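You operate a simulated robot arm through the tools that you are given. There is no shell and no other tool. Be economical: measure what you need, move in short steps, check, and stop when the job is done.

Carry out the task below with a simulated two-armed robot. There is one attempt and no reset: what you move stays moved.

TASK
Put the felt ring from the pin rail in the FELT drawer and polish the dull pins bright.
Fine: shut the drawer; beige block with paste from the red tin, put back after. Set down upright: beige block.
Where things are to end (x, y in the base frame): blue felt ring within 0.06 m of [0.68, 0.05].

It is judged by the outcome, as a careful person would: the job done as asked, and still so three seconds after it is handed in. It fails if anything else is knocked over, pushed out of place, dropped, spilled or broken.

THE ROBOT
Two 7-joint arms with fingered hands on one trunk, on a base that drives. Base frame: it is fixed to the floor where the robot stands at the start and does not move with it; the origin is under the middle of the robot, x ahead of it, y to its left, z up. Lengths are in m, angles in degrees, forces in N, time in s.
The left shoulder is at the start at [0.03, 0.12, 1.038], the right one opposite. With the tool pointing down near the work surface each hand reaches from about 0.26 to 0.7 m from the robot's upright axis, wherever it stands, measured 20 degrees to its own side. Places, roughly: beige block (4x7x4 cm) [0.7, -0.1, 0.8]; inside of the top bench drawer [0.8, 0.1, 0.7]; red tin [0.9, 0, 0.8]; top bench drawer [0.7, 0.1, 0.7]. Payload 4 kg a hand.
The tool frame of a hand sits at the grasp point between the pads (the TCP): z along the fingers, y along the line on which they close. The tips reach 0.019 m beyond it. Largest opening 0.12 m; the body of the gripper starts 0.053 m behind the TCP. The gripper is a hand of 3 fingers: y runs from the thumb to the fingers, the wrist lies at [0, 0, -0.219] in the tool frame, and closing takes about 1.5 s.
Orientation is told as [roll, pitch, yaw] about the base's x, y, z axes, in that order, counted from this pose: with the fingers straight down and closing along the base's y, the tool's x points along the base's -x, its y along +y and its z along -z.

THE INTERFACE
- The arms move only by the tool jog_arm. It takes "left_moves", "right_moves" or both (then of equal length, played together; a hand with none holds still); each is a list of rows, each a list of 6 numbers: the shift along the tool's x, y, z in units of 300 mm (1.0 is 300 mm), then the turn, a rotation vector about the tool's x, y, z in units of 180 degrees (1.0 is 180 degrees). In form: [[tx, ty, tz, ax, ay, az], ...]. A call has 1 to 10 rows; each row is the pose to reach, as a shift and turn from the pose commanded when the call began, along the tool's axes at that moment. "left_hand" and "right_hand" are, for a hand that has rows, the finger opening in cm, from 0 to 12, set as the call begins (left out, the last holds). A call with a number of a shift or a turn outside -1 to 1 is refused whole. Each row takes 0.2 s and may step no farther than 0.05 m and 8.6 degrees from the row before; otherwise, or with a gripper value out of range, the whole call is refused. A pose out of reach is approached as far as the arm can. The call stops where the force on the tool passes 80 N (or 10 N more than at its start, if that is more) or the arm is blocked; 0.2 s more then pass. The fingers move at their own pace (about 0.072 m/s each) and stop on an object; they squeeze with about 25 N. The grip force told is the motor's: it shows also when the fingers shut on nothing. Time passes only in rows, and 0.2 s behind the last, so rows that repeat a pose let the fingers close. It gives the time, the measured TCP pose, the force on the tool (base axes), the opening and the grip force at its end, in the units of the frame above (readings bear some noise), with the torque about the TCP (base axes, N m) and any sound that the robot's microphone picked up.
- Cameras (640 x 400 px; columns grow to the right, rows downward): "scene" is now at [0.0501, -0.0063, 1.578]; the picture's right is [-0.09, -1.00, 0.00], its down [-0.83, 0.07, -0.56] and it looks along [0.55, -0.05, -0.83] (base axes); focal length 285 px, centre (320, 200). "left" rides on the left gripper at [-0.066, -0.004, -0.079] in its tool frame; the picture's right is [0.05, -1.00, 0.00], its down [0.76, 0.04, -0.64] and it looks along [0.64, 0.03, 0.77] (tool axes); focal length 251 px, centre (320, 200). "right" rides on the right gripper at [0.066, -0.004, -0.079] in its tool frame; the picture's right is [0.05, 1.00, 0.00], its down [-0.76, 0.04, -0.64] and it looks along [-0.64, 0.04, 0.77] (tool axes); focal length 251 px, centre (320, 200). There is no depth. A picture from a camera that has moved, and an enlarged one, comes with that camera's place and axes in the base frame and with its lens.
- get_image(camera): a new picture of that camera. It takes no simulated time.
- slide_trunk(by): slides the trunk up (or, below 0, down) by that many m; the arms and the scene camera ride with it, the base frame stays. It gives what a move gives, with no picture.
- drive_base(legs): drives the robot by 1 to 6 legs, each [ahead, turn to the left] in m and degrees, along the robot's own axes; the way and the turn of a leg run together, so that a leg with both is an arc; at most 1.5 m and 180 degrees a leg. The arms and the cameras ride along, it lands a little off, and it stops where it bumps. It gives what a move gives.
- hand_shape(shape, hand): the hand has 3 fingers and takes this shape, open, in about a second: jaw (thumb against the fingers, like two jaws); tri (thumb and two fingers); tip (a fingertip pinch); poke (one finger out to press); point (the index stretched); flat (the hand flat); cup (the hand cupped); fist (a fist). The gripper value then closes the fingers along that shape, each until it touches; the sizes above hold for jaw. It gives what a move gives, with no picture.
- pan_tilt(pan, tilt): turns the head with the scene camera to pan (to the left, within 120 degrees either way) and tilt (down, from -29 to 69), counted from straight ahead of the robot. It gives what a move gives.
- enlarge(camera, box): a new picture of the part [left, top, right, bottom] of that camera's present view, enlarged. It takes no simulated time.
- close_job(): hands the job in; it is judged then, once.

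Go step by step. Nothing tells you exact positions but the pictures and the camera data: compare them with the known pose of the tool, close in by small moves and look again before you grip or let go. The budget is 120 turns and 108 pictures, counting those below and the enlarged ones. Unless the task says otherwise, let go and move clear before handing in.

The tools are called as name(argument=value, ...) on one line, values as JSON. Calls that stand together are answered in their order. jog_arm: Moves the arms, as the interface text tells. Its arguments: {"type":"object","properties":{"left_moves":{"type":"array","items":{"type":"array","items":{"type":"number"}}},"left_hand":{"type":"number"},"right_moves":{"type":"array","items":{"type":"array","items":{"type":"number"}}},"right_hand":{"type":"number"}},"required":[]} The other tools are called the same way: slide_trunk (by) slides the trunk up or down; hand_shape (shape, hand) gives the hand a shape; drive_base (legs) drives the base; pan_tilt (pan, tilt) turns the head that bears the scene camera; get_image (camera) takes a picture; enlarge (camera, box) takes an enlarged picture of a part of a camera's view; close_job () hands the job in.

At the start:

```text
time_s: 0.0
left_tool_pos: [0.4269, 0.1384, 1.111]
left_orientation: [0.0, -0.1, 0.1]
left_wrist_force: [-0.3, -0.2, 0.2]
left_torque: [-0.01, -0.01, 0.02]
left_grip_width: 0.12
left_finger_force: 0.1
left_shape: jaw
right_tool_pos: [0.3811, -0.2347, 1.13]
right_orientation: [-0.1, 0.0, 0.1]
right_wrist_force: [0.3, -0.5, -0.4]
right_torque: [0.01, 0.0, 0.02]
right_grip_width: 0.1199
right_finger_force: 0.1
right_shape: jaw
trunk travel left (down, up): [-0.25, 0.29]
robot x, y, heading: [0.0009, 0.0004, 0.1]
head pan, tilt: [-5.0, 56.2]
```

scene: 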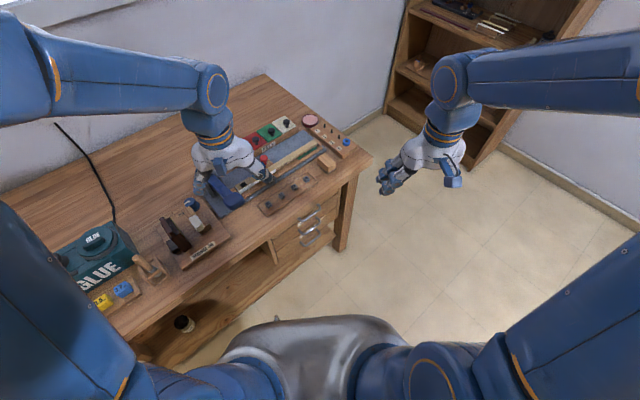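
right: 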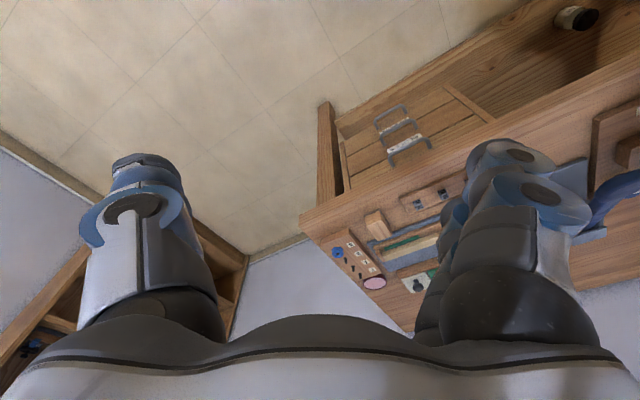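
left: 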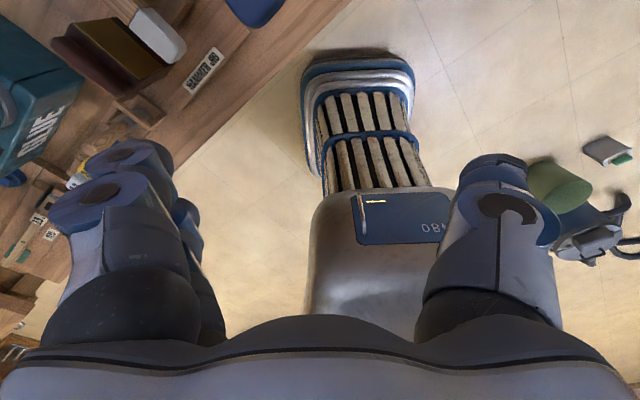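

I see a bench ahead with pin rail, block, tins and drawers at its right end. I'll enlarge the area of interest.

enlarge(camera="scene", box=[230, 100, 380, 194])

enlarge(camera="scene", box=[240, 160, 370, 260])

enlarge(camera="right", box=[300, 80, 500, 300])

```text
4.26 times, centred on (305, 147) of scene
camera zoom: at [0.0501, -0.0063, 1.578], right [-0.09, -1.0, 0.0], down [-0.83, 0.07, -0.56], along [0.55, -0.05, -0.83], focal length 1212 px, centre (384, 426)
```

zoom: 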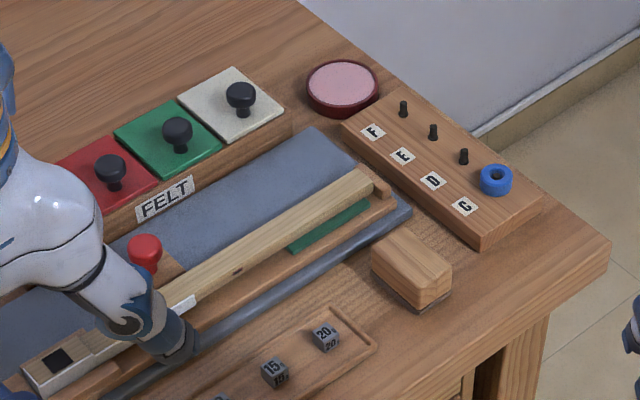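

```text
4.00 times, centred on (305, 210) of scene
camera zoom: at [0.0501, -0.0063, 1.578], right [-0.09, -1.0, 0.0], down [-0.83, 0.07, -0.56], along [0.55, -0.05, -0.83], focal length 1139 px, centre (380, 160)
```

zoom: 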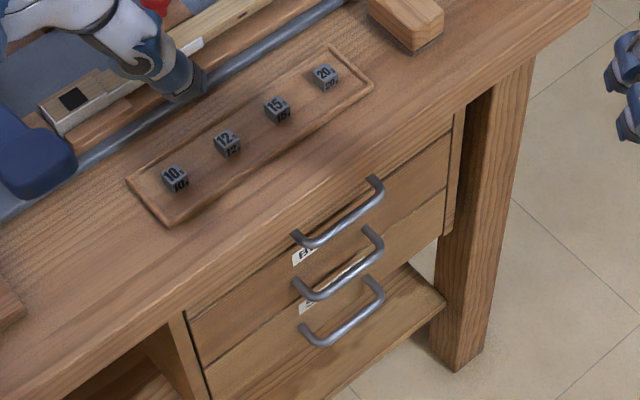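

```text
1.82 times, centred on (400, 190) of right
camera zoom: at [0.3153, -0.2384, 1.2081], right [-0.06, 1.0, 0.0], down [0.76, 0.04, 0.64], along [0.64, 0.04, -0.77], focal length 457 px, centre (174, 218)
```

zoom: 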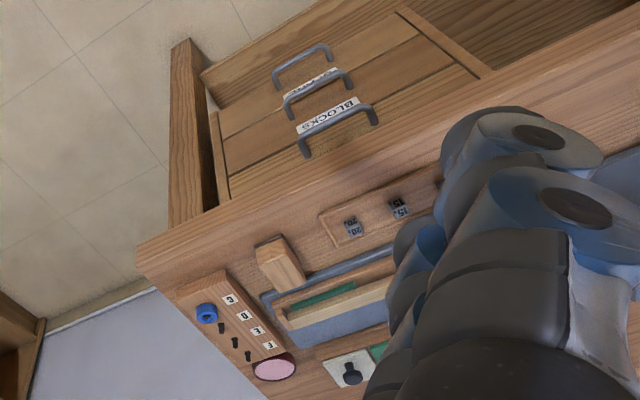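

The bench stands yawed about 33° to the left. I need to read the drawer labels and pin detail, so I'll enlarge those.

enlarge(camera="right", box=[370, 95, 440, 170])

enlarge(camera="scene", box=[300, 105, 370, 170])

enlarge(camera="scene", box=[285, 195, 345, 250])

```text
5.33 times, centred on (405, 132) of right
camera zoom: at [0.3153, -0.2384, 1.2081], right [-0.06, 1.0, 0.0], down [0.76, 0.04, 0.64], along [0.64, 0.04, -0.77], focal length 1341 px, centre (-133, 560)
```

zoom: 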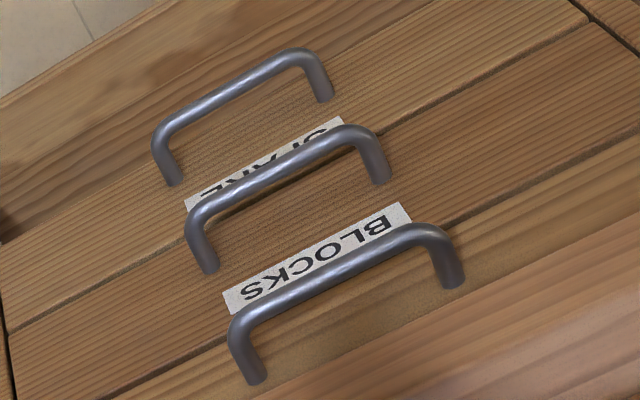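

```text
6.15 times, centred on (335, 138) of scene
camera zoom: at [0.0501, -0.0063, 1.578], right [-0.09, -1.0, 0.0], down [-0.83, 0.07, -0.56], along [0.55, -0.05, -0.83], focal length 1753 px, centre (228, 585)
```

zoom: 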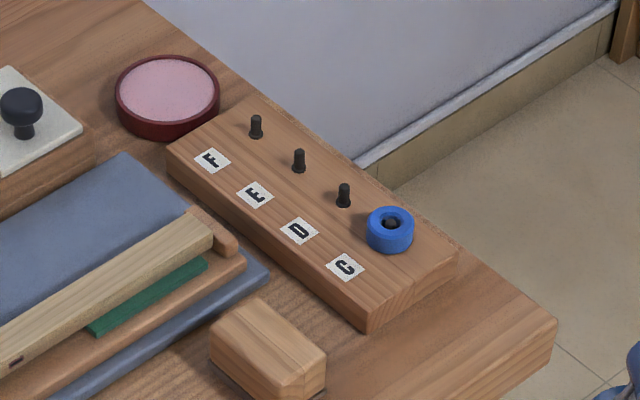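

```text
7.27 times, centred on (315, 222) of scene
camera zoom: at [0.0501, -0.0063, 1.578], right [-0.09, -1.0, 0.0], down [-0.83, 0.07, -0.56], along [0.55, -0.05, -0.83], focal length 2071 px, centre (356, 36)
```

zoom: 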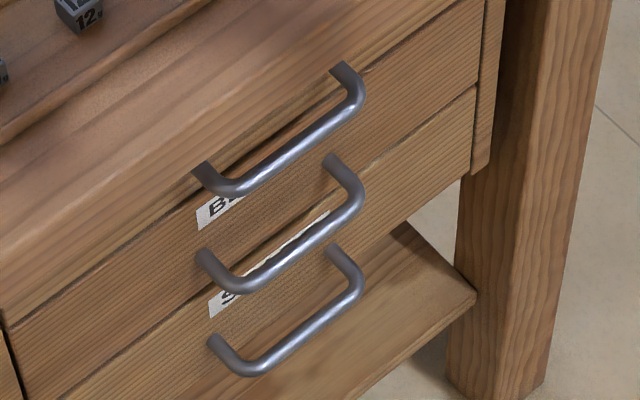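

Handles are three; labels BLOCKS and SPARE seem to belong to drawers 2 and 3, so the top one is likely FELT (label hidden by the lip). Before driving I check the floor on my right.

pan_tilt(pan=-70, tilt=50)

get_image(camera="scene")

```text
time_s: 1.4
left_tool_pos: [0.4257, 0.139, 1.1119]
left_orientation: [0.0, -0.1, 0.1]
left_wrist_force: [-0.9, -0.3, -0.1]
left_torque: [-0.01, 0.0, 0.0]
left_grip_width: 0.1198
left_finger_force: 0.0
left_shape: jaw
right_tool_pos: [0.3813, -0.2345, 1.1296]
right_orientation: [0.0, 0.0, 0.1]
right_wrist_force: [0.4, 1.4, 0.9]
right_torque: [0.0, 0.02, -0.01]
right_grip_width: 0.12
right_finger_force: 0.0
right_shape: jaw
trunk travel left (down, up): [-0.25, 0.29]
robot x, y, heading: [0.0, -0.0007, 0.2]
head pan, tilt: [-70.0, 50.0]
```

```text
98 pictures are left
camera scene: at [0.0059, -0.0724, 1.586], right [-0.94, -0.34, 0.0], down [-0.26, 0.72, -0.64], along [0.22, -0.6, -0.77], focal length 285 px, centre (320, 200)
```

scene: 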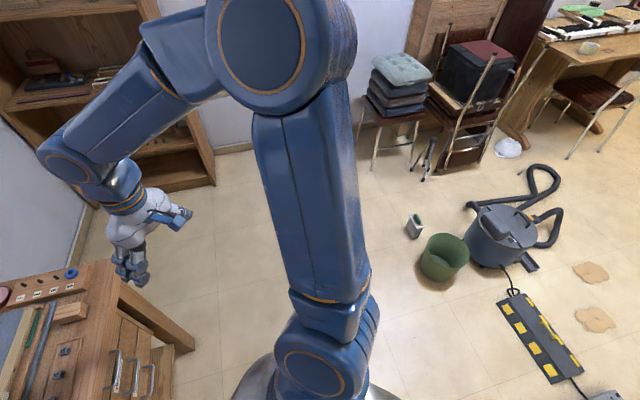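

The floor around is clear (bin and vacuum are over 1 m off). I drive to the front of the drawers, facing the bench.

drive_base(legs=[[0, -49], [0.36, 0], [0, 82]])

pan_tilt(pan=0, tilt=55)

get_image(camera="scene")

get_image(camera="right")

```text
time_s: 3.7
left_tool_pos: [0.4043, -0.2021, 1.1114]
left_orientation: [0.1, 0.1, -44.3]
left_wrist_force: [-0.2, -0.6, -0.3]
left_torque: [0.06, 0.0, -0.02]
left_grip_width: 0.1201
left_finger_force: 0.1
left_shape: jaw
right_tool_pos: [0.1131, -0.4371, 1.1284]
right_orientation: [0.2, 0.1, -44.2]
right_wrist_force: [0.5, -2.0, -0.2]
right_torque: [0.03, -0.04, 0.03]
right_grip_width: 0.12
right_finger_force: 0.1
right_shape: jaw
trunk travel left (down, up): [-0.25, 0.29]
robot x, y, heading: [0.0347, 0.0368, -45.6]
head pan, tilt: [-70.0, 50.0]
stopped in leg 1: the robot was blocked; the commanded pose is now the measured one
```

```text
time_s: 5.1
left_tool_pos: [0.4065, -0.1985, 1.1121]
left_orientation: [0.0, 0.1, -44.2]
left_wrist_force: [0.7, 0.1, -0.1]
left_torque: [0.01, 0.01, 0.01]
left_grip_width: 0.1198
left_finger_force: 0.1
left_shape: jaw
right_tool_pos: [0.1139, -0.4338, 1.1298]
right_orientation: [0.1, 0.0, -44.3]
right_wrist_force: [0.6, 0.6, -0.3]
right_torque: [-0.01, -0.01, -0.02]
right_grip_width: 0.1202
right_finger_force: 0.1
right_shape: jaw
trunk travel left (down, up): [-0.25, 0.29]
robot x, y, heading: [0.0328, 0.0332, -45.5]
head pan, tilt: [0.0, 55.0]
```

```text
97 pictures are left
camera scene: at [0.0727, -0.0031, 1.5794], right [-0.72, -0.7, 0.0], down [-0.57, 0.59, -0.57], along [0.4, -0.41, -0.82], focal length 285 px, centre (320, 200)
```

scene: 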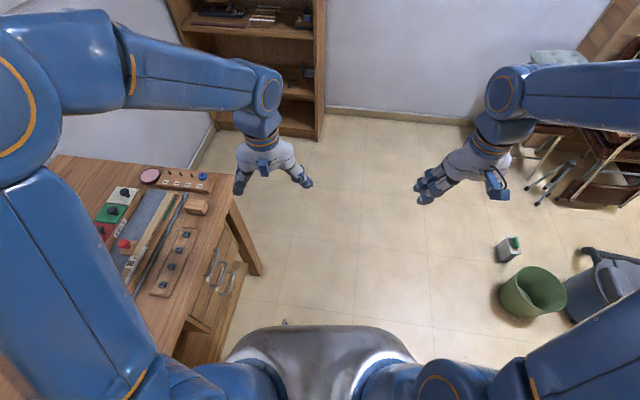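

```text
96 pictures are left
camera right: at [0.0641, -0.3918, 1.2082], right [0.66, 0.75, 0.0], down [0.58, -0.5, 0.64], along [0.49, -0.42, -0.77], focal length 251 px, centre (320, 200)
```

right: 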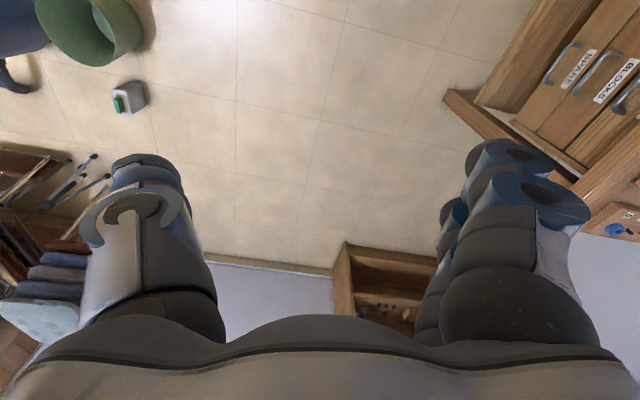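

The turn was stopped at -45.6° by some contact. I look left to see what it touched.

pan_tilt(pan=75, tilt=60)

get_image(camera="scene")

get_image(camera="left")

```text
time_s: 6.6
left_tool_pos: [0.4059, -0.1989, 1.1116]
left_orientation: [0.0, -0.1, -44.2]
left_wrist_force: [-0.8, -0.1, 0.3]
left_torque: [0.01, 0.01, -0.02]
left_grip_width: 0.1199
left_finger_force: 0.0
left_shape: jaw
right_tool_pos: [0.1145, -0.433, 1.1297]
right_orientation: [0.1, 0.0, -44.2]
right_wrist_force: [-0.8, 0.7, -0.3]
right_torque: [-0.01, 0.01, 0.01]
right_grip_width: 0.1201
right_finger_force: 0.1
right_shape: jaw
trunk travel left (down, up): [-0.25, 0.29]
robot x, y, heading: [0.0376, 0.0324, -45.5]
head pan, tilt: [75.0, 60.0]
```

```text
95 pictures are left
camera scene: at [0.0806, 0.0814, 1.5734], right [0.49, -0.87, 0.0], down [-0.76, -0.42, -0.5], along [0.44, 0.25, -0.87], focal length 285 px, centre (320, 200)
```

scene: 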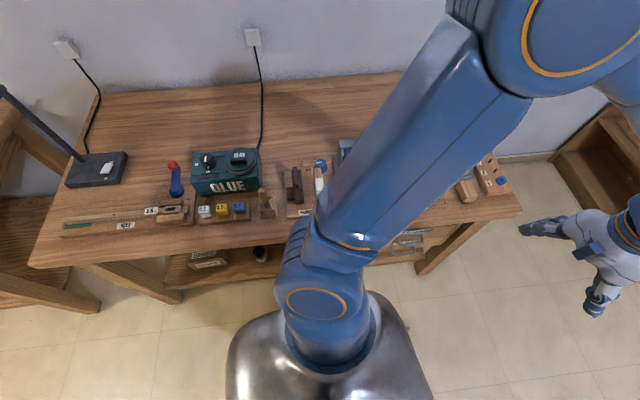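

```text
94 pictures are left
camera left: at [0.451, -0.2479, 1.1898], right [-0.74, -0.68, 0.0], down [-0.52, 0.56, 0.64], along [-0.44, 0.47, -0.77], focal length 251 px, centre (320, 200)
```

left: 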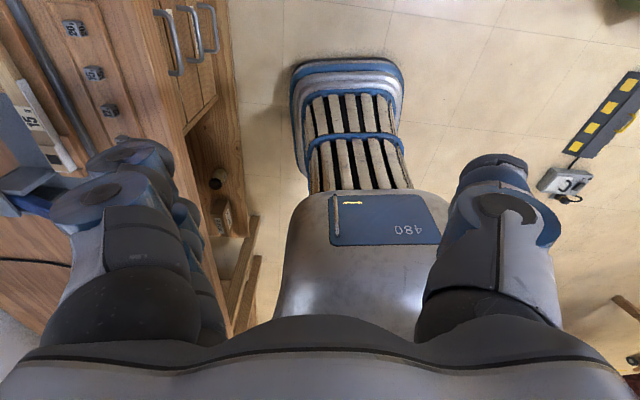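

Nothing visible touches on the left. I check behind on the left and right.

pan_tilt(pan=120, tilt=55)

get_image(camera="scene")

pan_tilt(pan=-120, tilt=55)

get_image(camera="scene")

```text
time_s: 7.7
left_tool_pos: [0.4071, -0.2005, 1.1117]
left_orientation: [0.0, 0.1, -44.2]
left_wrist_force: [0.7, -0.2, 0.1]
left_torque: [-0.02, 0.02, -0.03]
left_grip_width: 0.1201
left_finger_force: 0.0
left_shape: jaw
right_tool_pos: [0.1147, -0.434, 1.131]
right_orientation: [0.1, -0.1, -44.2]
right_wrist_force: [0.2, -0.1, -0.3]
right_torque: [0.01, 0.02, -0.04]
right_grip_width: 0.1201
right_finger_force: 0.1
right_shape: jaw
trunk travel left (down, up): [-0.25, 0.29]
robot x, y, heading: [0.0346, 0.0349, -45.8]
head pan, tilt: [120.0, 55.0]
```

```text
93 pictures are left
camera scene: at [0.0419, 0.1182, 1.5795], right [0.96, -0.27, 0.0], down [-0.22, -0.79, -0.57], along [0.15, 0.55, -0.82], focal length 285 px, centre (320, 200)
```

scene: 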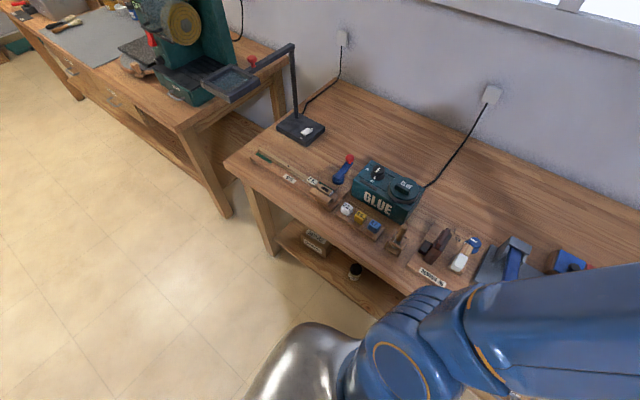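

```text
time_s: 11.1
left_tool_pos: [0.4057, -0.1988, 1.1124]
left_orientation: [0.0, 0.0, -44.3]
left_wrist_force: [0.9, 0.1, 1.1]
left_torque: [-0.01, -0.02, -0.02]
left_grip_width: 0.1202
left_finger_force: 0.0
left_shape: jaw
right_tool_pos: [0.1137, -0.4349, 1.1302]
right_orientation: [0.1, 0.0, -44.2]
right_wrist_force: [-0.9, 0.5, 0.1]
right_torque: [0.03, 0.03, -0.01]
right_grip_width: 0.12
right_finger_force: 0.1
right_shape: jaw
trunk travel left (down, up): [-0.25, 0.29]
robot x, y, heading: [0.0377, 0.033, -45.4]
head pan, tilt: [-120.0, 55.0]
```

```text
92 pictures are left
camera scene: at [-0.0474, 0.0308, 1.5795], right [-0.25, 0.97, 0.0], down [0.79, 0.2, -0.57], along [-0.56, -0.14, -0.82], focal length 285 px, centre (320, 200)
```

scene: 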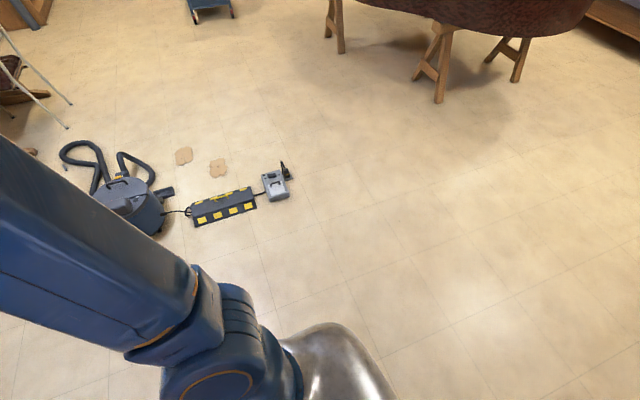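

Surroundings are clear, so the lower base likely grazed the bench front. I turn back, retreat, and approach on a path farther from the bench.

drive_base(legs=[[0, 45], [-0.2, 0], [0, -42], [0.48, 0], [0, 75]])

pan_tilt(pan=0, tilt=55)

get_image(camera="scene")

```text
time_s: 13.5
left_tool_pos: [0.4695, 0.1165, 1.111]
left_orientation: [-0.1, 0.0, -1.1]
left_wrist_force: [1.0, 0.2, 0.1]
left_torque: [-0.05, 0.01, -0.01]
left_grip_width: 0.12
left_finger_force: 0.0
left_shape: jaw
right_tool_pos: [0.4156, -0.2555, 1.1305]
right_orientation: [-0.1, 0.0, -1.0]
right_wrist_force: [-0.3, 0.5, 0.6]
right_torque: [-0.07, 0.03, -0.04]
right_grip_width: 0.1199
right_finger_force: 0.0
right_shape: jaw
trunk travel left (down, up): [-0.25, 0.29]
robot x, y, heading: [0.0309, -0.0133, -1.6]
head pan, tilt: [-120.0, 55.0]
stopped in leg 1: the robot was blocked; the commanded pose is now the measured one
```

```text
time_s: 15.5
left_tool_pos: [0.4691, 0.1133, 1.1113]
left_orientation: [0.0, 0.0, -1.2]
left_wrist_force: [-0.2, 0.1, -0.8]
left_torque: [0.0, -0.01, 0.05]
left_grip_width: 0.12
left_finger_force: 0.0
left_shape: jaw
right_tool_pos: [0.4157, -0.2578, 1.1299]
right_orientation: [0.0, 0.0, -1.1]
right_wrist_force: [-0.5, -0.2, 0.9]
right_torque: [-0.01, 0.03, -0.03]
right_grip_width: 0.1201
right_finger_force: 0.2
right_shape: jaw
trunk travel left (down, up): [-0.25, 0.29]
robot x, y, heading: [0.0368, -0.0121, -1.5]
head pan, tilt: [0.0, 55.0]
```

```text
91 pictures are left
camera scene: at [0.0866, -0.0159, 1.5794], right [-0.03, -1.0, 0.0], down [-0.82, 0.02, -0.57], along [0.57, -0.02, -0.82], focal length 285 px, centre (320, 200)
```

scene: 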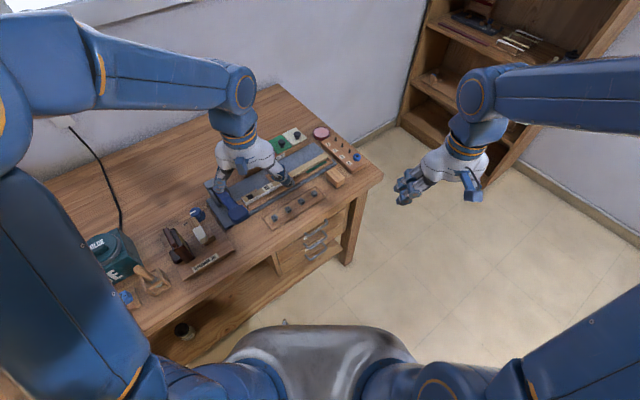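

The leg again stopped just short of its end. I back away from the bench first, in a single short leg.

drive_base(legs=[[-0.2, 0]])

```text
time_s: 17.1
left_tool_pos: [0.2674, 0.1175, 1.1133]
left_orientation: [0.0, 0.0, -1.4]
left_wrist_force: [-0.6, 0.6, -1.1]
left_torque: [0.02, -0.01, 0.0]
left_grip_width: 0.1198
left_finger_force: 0.2
left_shape: jaw
right_tool_pos: [0.2135, -0.2531, 1.1299]
right_orientation: [0.1, 0.0, -1.4]
right_wrist_force: [0.2, -0.6, 0.6]
right_torque: [0.01, -0.03, -0.01]
right_grip_width: 0.12
right_finger_force: 0.1
right_shape: jaw
trunk travel left (down, up): [-0.25, 0.29]
robot x, y, heading: [-0.1689, -0.0057, -1.7]
head pan, tilt: [0.0, 55.0]
```

Backing worked. Now the turn and the drive along the bench.

drive_base(legs=[[0, -38], [0.46, 0]])

```text
time_s: 19.5
left_tool_pos: [0.2587, -0.1767, 1.1136]
left_orientation: [0.1, 0.0, -38.6]
left_wrist_force: [-0.5, -0.4, 0.3]
left_torque: [0.02, -0.02, -0.01]
left_grip_width: 0.12
left_finger_force: 0.0
left_shape: jaw
right_tool_pos: [-0.0103, -0.4384, 1.1304]
right_orientation: [0.2, -0.1, -38.7]
right_wrist_force: [0.5, 0.7, -0.8]
right_torque: [0.01, -0.02, 0.0]
right_grip_width: 0.12
right_finger_force: 0.1
right_shape: jaw
trunk travel left (down, up): [-0.25, 0.29]
robot x, y, heading: [-0.1347, 0.0243, -39.2]
head pan, tilt: [0.0, 55.0]
stopped in leg 1: the robot was blocked; the commanded pose is now the measured one
```

Pure turns stop a touch short with a small drift; straight legs are fine. I continue.

drive_base(legs=[[0.44, -4]])

drive_base(legs=[[0, 38]])

drive_base(legs=[[0, 38]])

get_image(camera="scene")

```text
time_s: 22.2
left_tool_pos: [0.5784, -0.5003, 1.1126]
left_orientation: [0.0, 0.0, -42.9]
left_wrist_force: [-0.5, 0.2, -0.6]
left_torque: [0.04, 0.01, 0.01]
left_grip_width: 0.1201
left_finger_force: 0.0
left_shape: jaw
right_tool_pos: [0.2898, -0.7411, 1.1307]
right_orientation: [0.1, -0.1, -42.9]
right_wrist_force: [1.3, 0.0, 0.7]
right_torque: [-0.01, 0.02, -0.01]
right_grip_width: 0.1198
right_finger_force: 0.0
right_shape: jaw
trunk travel left (down, up): [-0.25, 0.29]
robot x, y, heading: [0.2011, -0.2736, -43.9]
head pan, tilt: [0.0, 55.0]
```

```text
time_s: 24.7
left_tool_pos: [0.6385, -0.2131, 1.1122]
left_orientation: [-0.2, 0.1, -4.7]
left_wrist_force: [-0.8, -0.4, -1.4]
left_torque: [-0.04, -0.02, -0.03]
left_grip_width: 0.1199
left_finger_force: 0.0
left_shape: jaw
right_tool_pos: [0.5617, -0.5819, 1.13]
right_orientation: [0.0, 0.0, -4.5]
right_wrist_force: [-1.2, 0.1, 0.7]
right_torque: [-0.06, -0.02, -0.01]
right_grip_width: 0.1202
right_finger_force: 0.0
right_shape: jaw
trunk travel left (down, up): [-0.25, 0.29]
robot x, y, heading: [0.198, -0.3158, -5.4]
head pan, tilt: [0.0, 55.0]
stopped in leg 1: the robot was blocked; the commanded pose is now the measured one
```

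```text
time_s: 27.0
left_tool_pos: [0.4899, 0.0391, 1.1117]
left_orientation: [0.0, 0.1, 33.1]
left_wrist_force: [-0.6, 1.6, 0.1]
left_torque: [-0.01, -0.02, 0.0]
left_grip_width: 0.1199
left_finger_force: 0.1
left_shape: jaw
right_tool_pos: [0.6538, -0.2975, 1.1292]
right_orientation: [-0.1, 0.1, 33.2]
right_wrist_force: [0.8, 0.1, 0.3]
right_torque: [-0.02, -0.01, -0.03]
right_grip_width: 0.1198
right_finger_force: 0.0
right_shape: jaw
trunk travel left (down, up): [-0.25, 0.29]
robot x, y, heading: [0.2283, -0.3505, 33.0]
head pan, tilt: [0.0, 55.0]
stopped in leg 1: the robot was blocked; the commanded pose is now the measured one
```

```text
90 pictures are left
camera scene: at [0.2673, -0.3194, 1.5794], right [0.54, -0.84, 0.0], down [-0.69, -0.45, -0.57], along [0.48, 0.31, -0.82], focal length 285 px, centre (320, 200)
```

scene: 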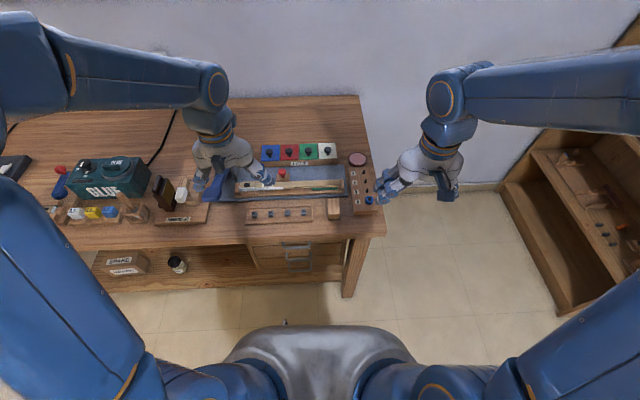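

Now I face the bench squarely. I zoom to localize the block, pins, tin and handles.

enlarge(camera="scene", box=[300, 135, 400, 225])

enlarge(camera="scene", box=[235, 200, 375, 290])

get_image(camera="left")

get_image(camera="right")

```text
4.44 times, centred on (350, 180) of scene
camera zoom: at [0.2673, -0.3194, 1.5794], right [0.54, -0.84, 0.0], down [-0.69, -0.45, -0.57], along [0.48, 0.31, -0.82], focal length 1266 px, centre (187, 289)
```

zoom: 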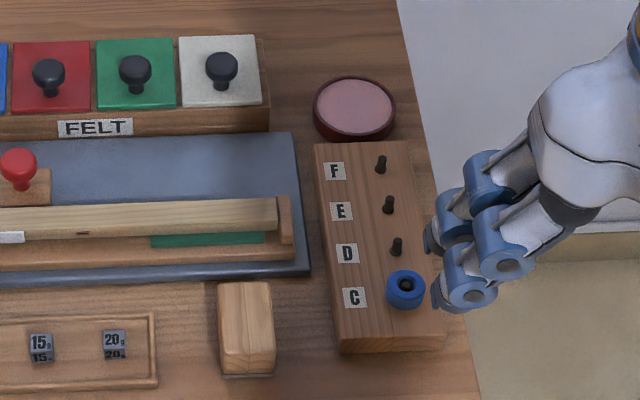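

```text
4.44 times, centred on (305, 245) of scene
camera zoom: at [0.2673, -0.3194, 1.5794], right [0.54, -0.84, 0.0], down [-0.69, -0.45, -0.57], along [0.48, 0.31, -0.82], focal length 1266 px, centre (387, 0)
```

zoom: 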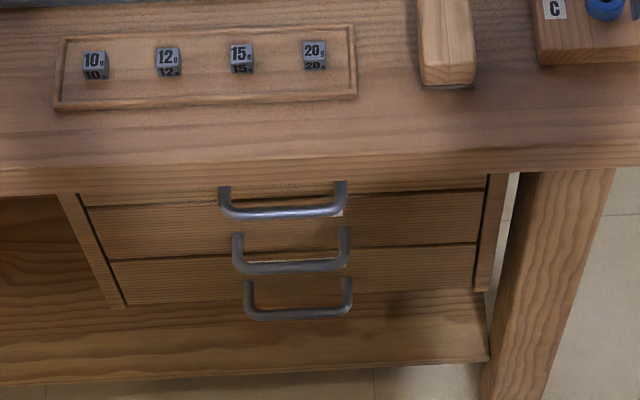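

```text
87 pictures are left
camera left: at [0.5463, 0.0728, 1.1896], right [0.5, -0.87, 0.0], down [-0.66, -0.38, 0.64], along [-0.56, -0.32, -0.77], focal length 251 px, centre (320, 200)
```

left: 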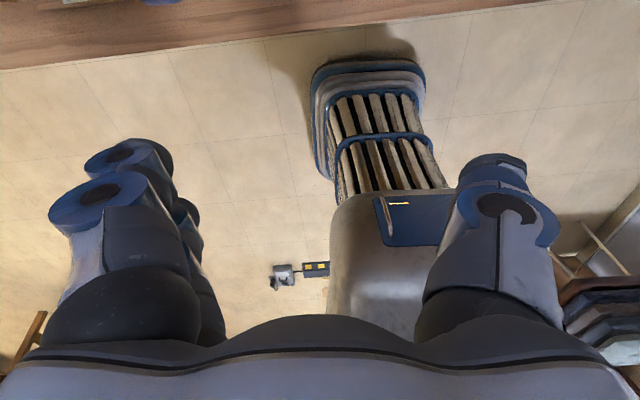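

```text
86 pictures are left
camera right: at [0.6004, -0.3376, 1.2082], right [-0.59, 0.81, 0.0], down [0.62, 0.46, 0.64], along [0.52, 0.38, -0.77], focal length 251 px, centre (320, 200)
```

right: 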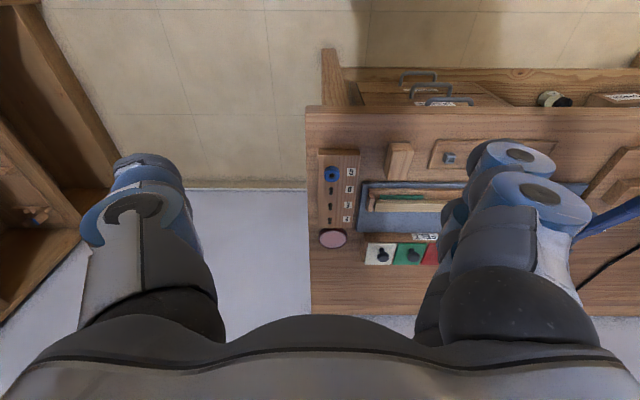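

Bench top is at z≈0.785; in robot-local terms (ahead, left) the ring is at ≈(0.575,-0.153), block ≈(0.555,-0.037), tin ≈(0.775,-0.13). I move the right hand above the ring and look.

jog_arm(right_moves=[[-0.1, 0.018, 0.105, 0, 0, 0], [-0.2, 0.036, 0.21, 0, 0, 0], [-0.3, 0.054, 0.315, 0, 0, 0], [-0.4, 0.072, 0.42, 0, 0, 0], [-0.5, 0.09, 0.525, 0, 0, 0], [-0.57, 0.105, 0.6, 0, 0, 0], [-0.63, 0.113, 0.667, 0, 0, 0]], right_hand=7)

get_image(camera="right")

get_image(camera="scene")

```text
time_s: 28.6
left_tool_pos: [0.4907, 0.0374, 1.1133]
left_orientation: [0.0, 0.0, 33.0]
left_wrist_force: [0.2, -0.1, 0.4]
left_torque: [0.0, -0.01, -0.01]
left_grip_width: 0.1199
left_finger_force: 0.0
left_shape: jaw
right_tool_pos: [0.7937, -0.1685, 0.9274]
right_orientation: [0.0, 0.1, 33.1]
right_wrist_force: [0.9, -0.2, 0.5]
right_torque: [0.02, -0.02, -0.01]
right_grip_width: 0.0704
right_finger_force: 0.0
right_shape: jaw
trunk travel left (down, up): [-0.25, 0.29]
robot x, y, heading: [0.2249, -0.3532, 33.0]
head pan, tilt: [0.0, 55.0]
```

```text
85 pictures are left
camera right: at [0.7413, -0.2087, 1.0059], right [-0.59, 0.81, 0.0], down [0.62, 0.45, 0.64], along [0.52, 0.38, -0.77], focal length 251 px, centre (320, 200)
```

right: 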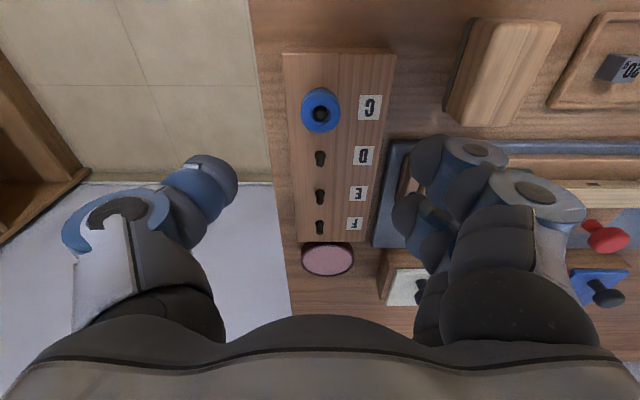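

```text
84 pictures are left
camera scene: at [0.2696, -0.322, 1.5794], right [0.54, -0.84, 0.0], down [-0.69, -0.45, -0.57], along [0.48, 0.31, -0.82], focal length 285 px, centre (320, 200)
```

scene: 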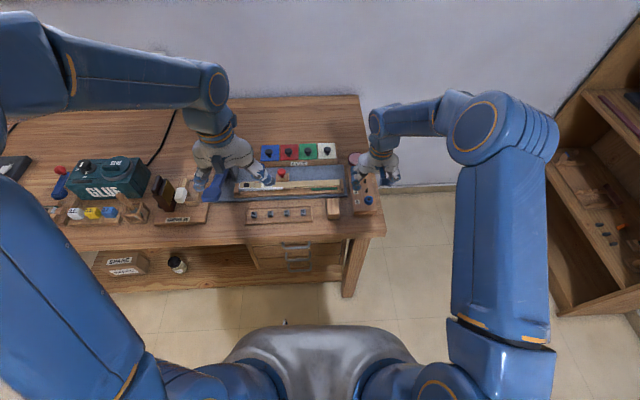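

The TCP is directly above the ring (≈2 mm). I lower to z≈0.832 with the fingers astride the ring.

jog_arm(right_moves=[[0, 0, 0.1, 0, 0, 0], [-0.003, 0, 0.2, 0, 0, 0], [-0.005, 0, 0.28, 0, 0, 0], [-0.007, 0, 0.318, 0, 0, 0]], right_hand=6)

get_image(camera="right")

```text
time_s: 29.6
left_tool_pos: [0.4862, 0.0359, 1.1151]
left_orientation: [-0.1, -0.2, 33.0]
left_wrist_force: [0.7, 0.0, -0.3]
left_torque: [0.03, -0.04, -0.03]
left_grip_width: 0.1198
left_finger_force: 0.0
left_shape: jaw
right_tool_pos: [0.7961, -0.1666, 0.8407]
right_orientation: [0.1, -0.6, 33.1]
right_wrist_force: [-5.5, 1.6, 36.5]
right_torque: [1.21, 0.8, 0.12]
right_grip_width: 0.0603
right_finger_force: 0.0
right_shape: jaw
trunk travel left (down, up): [-0.25, 0.29]
robot x, y, heading: [0.2257, -0.3515, 32.8]
head pan, tilt: [0.0, 55.0]
```

```text
83 pictures are left
camera right: at [0.7415, -0.2059, 0.9181], right [-0.59, 0.81, 0.0], down [0.61, 0.45, 0.65], along [0.52, 0.39, -0.76], focal length 251 px, centre (320, 200)
```

right: 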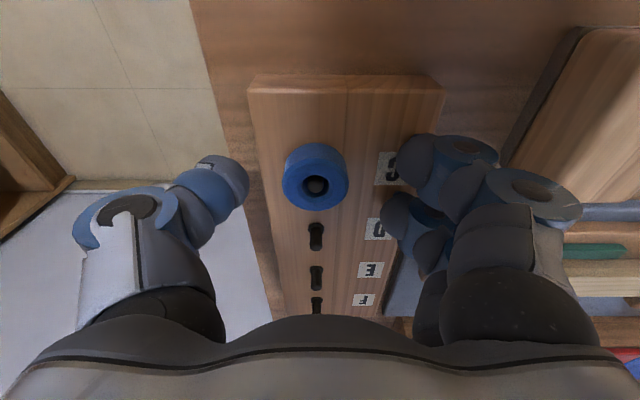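

Fingertips touch the rail (36 N), so the rail top is at ≈0.822. I lift 5 mm, shift slightly toward the robot and close.

jog_arm(right_moves=[[0.0, 0, -0.025, 0, 0, 0], [0.02, 0, -0.025, 0, 0, 0]])

jog_arm(right_moves=[[0, 0, 0, 0, 0, 0], [0, 0, 0, 0, 0, 0], [0, 0, 0, 0, 0, 0], [0, 0, 0, 0, 0, 0], [0, 0, 0, 0, 0, 0], [0, 0, 0, 0, 0, 0]], right_hand=1)

get_image(camera="right")

```text
time_s: 30.2
left_tool_pos: [0.4885, 0.0361, 1.1125]
left_orientation: [0.0, -0.1, 33.0]
left_wrist_force: [0.1, 0.1, 0.2]
left_torque: [-0.01, 0.0, -0.02]
left_grip_width: 0.1198
left_finger_force: 0.1
left_shape: jaw
right_tool_pos: [0.7915, -0.1696, 0.841]
right_orientation: [0.0, -0.2, 33.1]
right_wrist_force: [2.2, 4.8, 21.2]
right_torque: [0.77, 0.41, -0.23]
right_grip_width: 0.061
right_finger_force: 0.1
right_shape: jaw
trunk travel left (down, up): [-0.25, 0.29]
robot x, y, heading: [0.2237, -0.3477, 33.0]
head pan, tilt: [0.0, 55.0]
```

```text
time_s: 31.6
left_tool_pos: [0.49, 0.0338, 1.1122]
left_orientation: [0.1, -0.1, 33.0]
left_wrist_force: [-0.3, -0.1, 0.0]
left_torque: [-0.03, 0.0, -0.01]
left_grip_width: 0.1198
left_finger_force: 0.0
left_shape: jaw
right_tool_pos: [0.7909, -0.1743, 0.8414]
right_orientation: [-0.1, 0.2, 33.0]
right_wrist_force: [4.0, -21.2, 10.3]
right_torque: [-0.69, -0.24, -0.03]
right_grip_width: 0.0189
right_finger_force: 24.8
right_shape: jaw
trunk travel left (down, up): [-0.25, 0.29]
robot x, y, heading: [0.2248, -0.3513, 32.9]
head pan, tilt: [0.0, 55.0]
```

```text
82 pictures are left
camera right: at [0.7381, -0.214, 0.9198], right [-0.59, 0.81, 0.0], down [0.62, 0.45, 0.64], along [0.52, 0.38, -0.77], focal length 251 px, centre (320, 200)
```

right: 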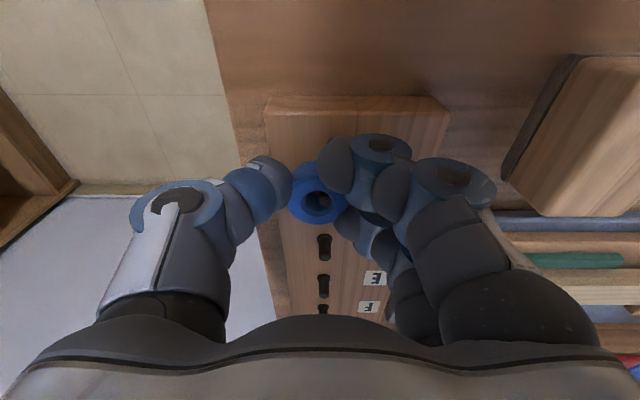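

The ring is gripped (1.9 cm, 25 N). I lift it straight off the pin.

jog_arm(right_moves=[[0, -0.007, -0.03, 0, 0, 0], [0, -0.01, -0.08, 0, 0, 0], [0, -0.01, -0.15, 0, 0, 0], [0, -0.01, -0.25, 0, 0, 0], [0, -0.01, -0.35, 0, 0, 0]])

get_image(camera="right")

enlarge(camera="scene", box=[330, 130, 400, 220])

```text
time_s: 32.8
left_tool_pos: [0.4913, 0.0369, 1.1126]
left_orientation: [0.0, -0.1, 33.0]
left_wrist_force: [0.2, 0.4, 0.1]
left_torque: [0.0, 0.03, -0.01]
left_grip_width: 0.12
left_finger_force: 0.1
left_shape: jaw
right_tool_pos: [0.793, -0.1751, 0.946]
right_orientation: [0.1, 0.3, 33.2]
right_wrist_force: [0.2, 0.5, 0.4]
right_torque: [0.0, 0.02, 0.03]
right_grip_width: 0.0175
right_finger_force: 25.4
right_shape: jaw
trunk travel left (down, up): [-0.25, 0.29]
robot x, y, heading: [0.2244, -0.3529, 33.0]
head pan, tilt: [0.0, 55.0]
```

```text
81 pictures are left
camera right: at [0.7398, -0.2145, 1.0246], right [-0.59, 0.81, 0.0], down [0.62, 0.45, 0.64], along [0.52, 0.38, -0.77], focal length 251 px, centre (320, 200)
```

right: 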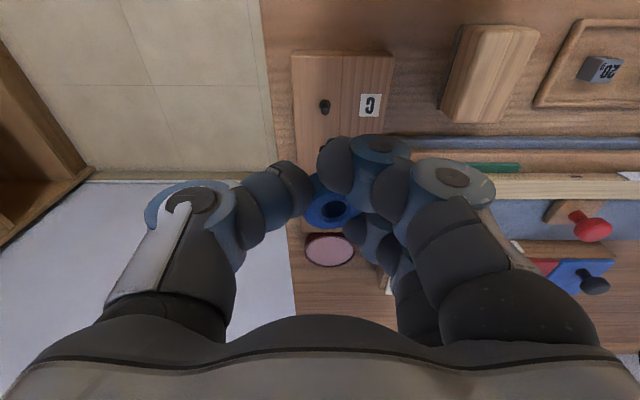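

```text
4.44 times, centred on (365, 175) of scene
camera zoom: at [0.2685, -0.3226, 1.5794], right [0.54, -0.84, 0.0], down [-0.69, -0.45, -0.57], along [0.48, 0.31, -0.82], focal length 1266 px, centre (120, 311)
```

zoom: 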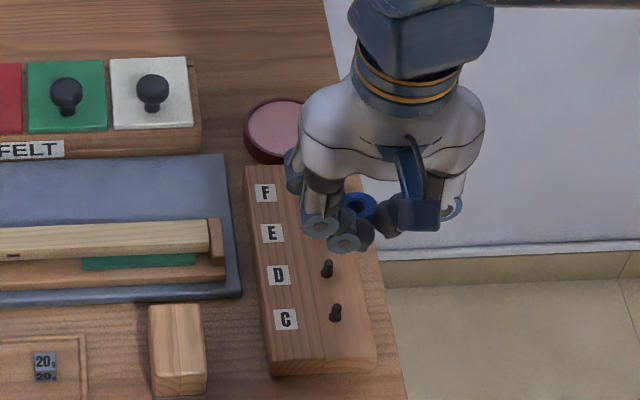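

The ring is held and clear; all four pins look dark. I raise/retract the right hand and back the robot away to work on the drawer.

jog_arm(right_moves=[[0.05, 0, -0.12, 0, 0, 0], [0.15, 0, -0.2, 0, 0, 0], [0.28, 0, -0.25, 0, 0, 0], [0.42, 0, -0.28, 0, 0, 0]])

drive_base(legs=[[-0.25, 0]])

enlarge(camera="scene", box=[200, 100, 400, 240])

```text
time_s: 33.8
left_tool_pos: [0.4888, 0.0364, 1.1126]
left_orientation: [0.0, -0.1, 33.1]
left_wrist_force: [0.0, 0.8, 0.6]
left_torque: [0.05, 0.01, -0.01]
left_grip_width: 0.1197
left_finger_force: 0.1
left_shape: jaw
right_tool_pos: [0.686, -0.2444, 1.0301]
right_orientation: [0.0, 0.0, 33.3]
right_wrist_force: [0.1, 0.5, 0.9]
right_torque: [-0.01, 0.01, -0.03]
right_grip_width: 0.0175
right_finger_force: 25.3
right_shape: jaw
trunk travel left (down, up): [-0.25, 0.29]
robot x, y, heading: [0.2257, -0.352, 32.8]
head pan, tilt: [0.0, 55.0]
```

```text
time_s: 35.7
left_tool_pos: [0.2759, -0.1026, 1.1131]
left_orientation: [0.1, -0.1, 33.0]
left_wrist_force: [0.3, 0.8, -0.6]
left_torque: [0.02, -0.01, -0.03]
left_grip_width: 0.1196
left_finger_force: 0.0
left_shape: jaw
right_tool_pos: [0.4718, -0.3824, 1.0298]
right_orientation: [0.0, 0.2, 33.2]
right_wrist_force: [0.4, -0.1, 0.1]
right_torque: [0.01, -0.01, -0.02]
right_grip_width: 0.0177
right_finger_force: 25.2
right_shape: jaw
trunk travel left (down, up): [-0.25, 0.29]
robot x, y, heading: [0.0101, -0.4894, 33.3]
head pan, tilt: [0.0, 55.0]
```

```text
2.86 times, centred on (300, 170) of scene
camera zoom: at [0.0534, -0.462, 1.5795], right [0.54, -0.84, 0.0], down [-0.69, -0.45, -0.57], along [0.48, 0.31, -0.82], focal length 814 px, centre (377, 286)
```

zoom: 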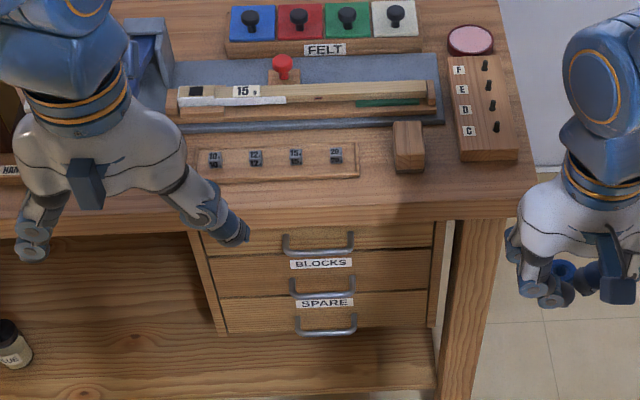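

The top drawer (label hidden by the lip, above BLOCKS and SPARE) is the FELT one; its handle bar is at roughly local (0.74, 0.085, 0.675). I turn the left hand to point forward with fingers closing vertically.

jog_arm(left_moves=[[-0.08, 0, 0, -0.0232, -0.0232, 0.0332], [-0.16, 0, 0, -0.0465, -0.0465, 0.0663], [-0.24, 0, 0, -0.0697, -0.0697, 0.0995], [-0.32, 0, 0, -0.0929, -0.0929, 0.1326], [-0.4, 0, 0, -0.1162, -0.1162, 0.1658], [-0.48, 0, 0, -0.1394, -0.1394, 0.1989], [-0.55, 0, 0, -0.1626, -0.1626, 0.2321]], left_hand=6)

jog_arm(left_moves=[[0, 0, 0, -0.0232, -0.0232, 0.0332], [0, 0, 0, -0.0465, -0.0465, 0.0663], [0, 0, 0, -0.0697, -0.0697, 0.0995], [0, 0, 0, -0.0929, -0.0929, 0.1326], [0, 0, 0, -0.1162, -0.1162, 0.1658], [0, 0, 0, -0.1394, -0.1394, 0.1989]])

get_image(camera="scene")

get_image(camera="left")

```text
time_s: 37.3
left_tool_pos: [0.4149, -0.0123, 1.1123]
left_orientation: [38.2, -14.8, -15.9]
left_wrist_force: [0.2, -0.3, -0.1]
left_torque: [-0.02, 0.0, 0.01]
left_grip_width: 0.0607
left_finger_force: 0.0
left_shape: jaw
right_tool_pos: [0.4727, -0.3815, 1.0284]
right_orientation: [0.1, 0.1, 33.1]
right_wrist_force: [-0.4, 0.1, 0.0]
right_torque: [0.0, 0.03, 0.02]
right_grip_width: 0.0178
right_finger_force: 25.2
right_shape: jaw
trunk travel left (down, up): [-0.25, 0.29]
robot x, y, heading: [0.0104, -0.4886, 33.1]
head pan, tilt: [0.0, 55.0]
```

```text
time_s: 38.7
left_tool_pos: [0.415, -0.0108, 1.1126]
left_orientation: [70.2, -0.2, -57.0]
left_wrist_force: [0.6, 0.3, 0.6]
left_torque: [0.03, 0.0, 0.0]
left_grip_width: 0.0602
left_finger_force: 0.0
left_shape: jaw
right_tool_pos: [0.4727, -0.382, 1.0289]
right_orientation: [-0.1, 0.1, 33.3]
right_wrist_force: [-0.8, -0.1, 0.0]
right_torque: [-0.03, -0.02, 0.03]
right_grip_width: 0.0176
right_finger_force: 24.6
right_shape: jaw
trunk travel left (down, up): [-0.25, 0.29]
robot x, y, heading: [0.0108, -0.4932, 33.0]
head pan, tilt: [0.0, 55.0]
```

```text
78 pictures are left
camera scene: at [0.055, -0.4603, 1.5794], right [0.54, -0.84, 0.0], down [-0.69, -0.45, -0.57], along [0.48, 0.31, -0.82], focal length 285 px, centre (320, 200)
```

scene: 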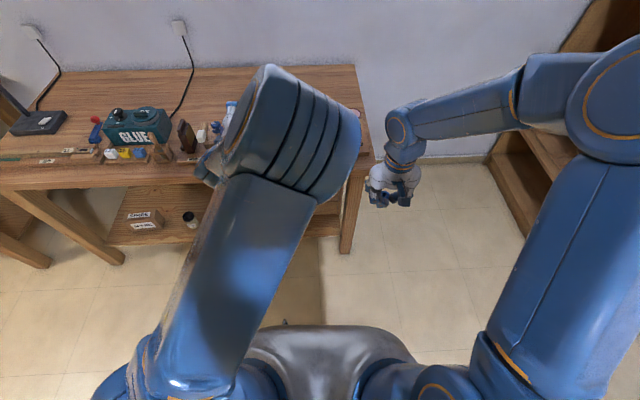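

```text
77 pictures are left
camera left: at [0.3874, -0.1075, 1.1346], right [-0.31, -0.14, -0.94], down [-0.91, 0.32, 0.26], along [0.26, 0.94, -0.23], focal length 251 px, centre (320, 200)
```

left: 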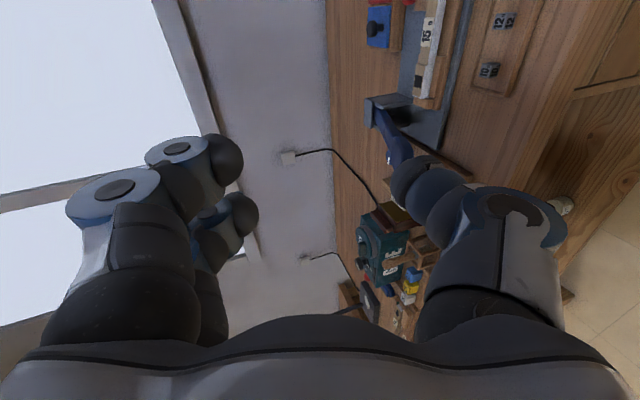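

Orientation is as wanted. I lower the left hand in front of the drawers in two steps.

jog_arm(left_moves=[[-0.032, -0.123, 0.062, 0, 0, 0], [-0.063, -0.246, 0.125, 0, 0, 0], [-0.095, -0.368, 0.187, 0, 0, 0], [-0.127, -0.491, 0.25, 0, 0, 0], [-0.158, -0.614, 0.312, 0, 0, 0]])

jog_arm(left_moves=[[-0.032, -0.123, 0.062, 0, 0, 0], [-0.063, -0.246, 0.125, 0, 0, 0], [-0.095, -0.368, 0.187, 0, 0, 0], [-0.127, -0.491, 0.25, 0, 0, 0], [-0.158, -0.614, 0.312, 0, 0, 0]])

get_image(camera="left")

get_image(camera="scene")

```text
time_s: 39.9
left_tool_pos: [0.4625, -0.0375, 0.9054]
left_orientation: [70.1, 0.0, -57.0]
left_wrist_force: [0.1, -0.2, 0.0]
left_torque: [-0.02, -0.01, 0.02]
left_grip_width: 0.0604
left_finger_force: 0.1
left_shape: jaw
right_tool_pos: [0.4735, -0.3809, 1.0288]
right_orientation: [0.0, 0.1, 33.2]
right_wrist_force: [0.6, 0.4, 0.1]
right_torque: [-0.02, -0.02, 0.0]
right_grip_width: 0.0178
right_finger_force: 25.0
right_shape: jaw
trunk travel left (down, up): [-0.25, 0.29]
robot x, y, heading: [0.0113, -0.488, 33.0]
head pan, tilt: [0.0, 55.0]
```

```text
time_s: 41.1
left_tool_pos: [0.5099, -0.0644, 0.7013]
left_orientation: [70.0, 0.0, -56.9]
left_wrist_force: [0.3, -0.9, 0.3]
left_torque: [-0.02, -0.03, -0.02]
left_grip_width: 0.0604
left_finger_force: 0.1
left_shape: jaw
right_tool_pos: [0.4729, -0.38, 1.0293]
right_orientation: [-0.1, 0.2, 33.3]
right_wrist_force: [-1.0, -0.2, -1.1]
right_torque: [0.01, 0.01, -0.02]
right_grip_width: 0.0177
right_finger_force: 24.5
right_shape: jaw
trunk travel left (down, up): [-0.25, 0.29]
robot x, y, heading: [0.0149, -0.4903, 33.2]
head pan, tilt: [0.0, 55.0]
```

```text
76 pictures are left
camera left: at [0.4824, -0.16, 0.7242], right [-0.32, -0.14, -0.94], down [-0.91, 0.32, 0.26], along [0.26, 0.94, -0.23], focal length 251 px, centre (320, 200)
```

left: 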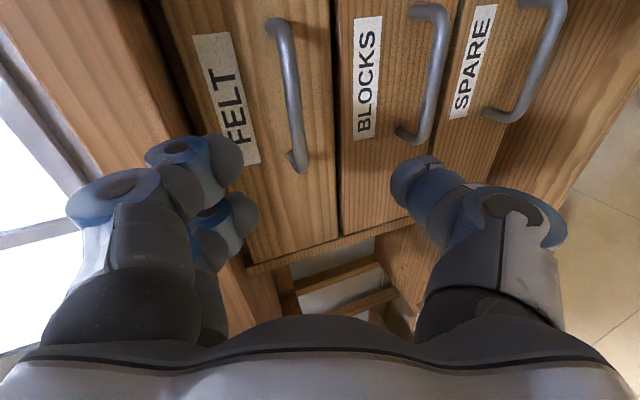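

```text
75 pictures are left
camera scene: at [0.0553, -0.4607, 1.5794], right [0.54, -0.84, 0.0], down [-0.69, -0.45, -0.57], along [0.48, 0.31, -0.82], focal length 285 px, centre (320, 200)
```

scene: 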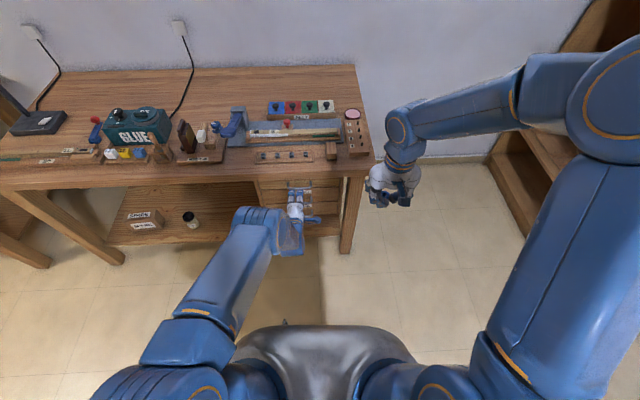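

The label FELT is confirmed on the top drawer; the bar is at about z 0.69. I move in to straddle the bar.

jog_arm(left_moves=[[-0.01, 0.02, 0.1, 0, 0, 0], [-0.013, 0.04, 0.18, 0, 0, 0], [-0.013, 0.055, 0.235, 0, 0, 0]], left_hand=5)

get_image(camera="left")

```text
time_s: 41.9
left_tool_pos: [0.5568, -0.0371, 0.693]
left_orientation: [70.0, 0.0, -57.0]
left_wrist_force: [-0.6, 0.2, 0.3]
left_torque: [0.0, 0.01, 0.0]
left_grip_width: 0.0504
left_finger_force: 0.0
left_shape: jaw
left hand out of reach, approached as far as the arm can: row 3
right_tool_pos: [0.4729, -0.3816, 1.0287]
right_orientation: [0.0, 0.1, 33.2]
right_wrist_force: [0.0, 0.3, 0.7]
right_torque: [0.0, 0.01, 0.0]
right_grip_width: 0.0178
right_finger_force: 25.4
right_shape: jaw
trunk travel left (down, up): [-0.25, 0.29]
robot x, y, heading: [0.0112, -0.4902, 33.2]
head pan, tilt: [0.0, 55.0]
```

```text
74 pictures are left
camera left: at [0.53, -0.1334, 0.7164], right [-0.32, -0.14, -0.94], down [-0.91, 0.32, 0.26], along [0.26, 0.94, -0.23], focal length 251 px, centre (320, 200)
```

left: 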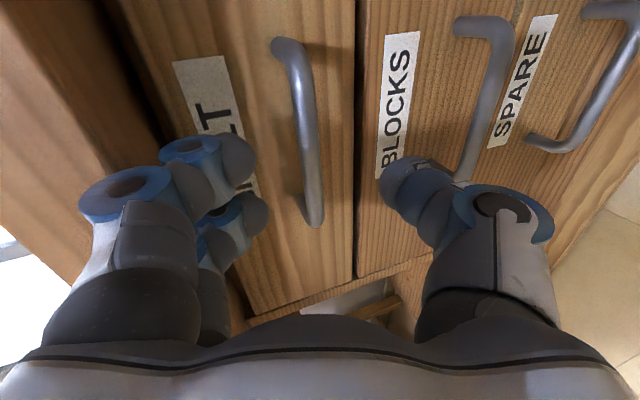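

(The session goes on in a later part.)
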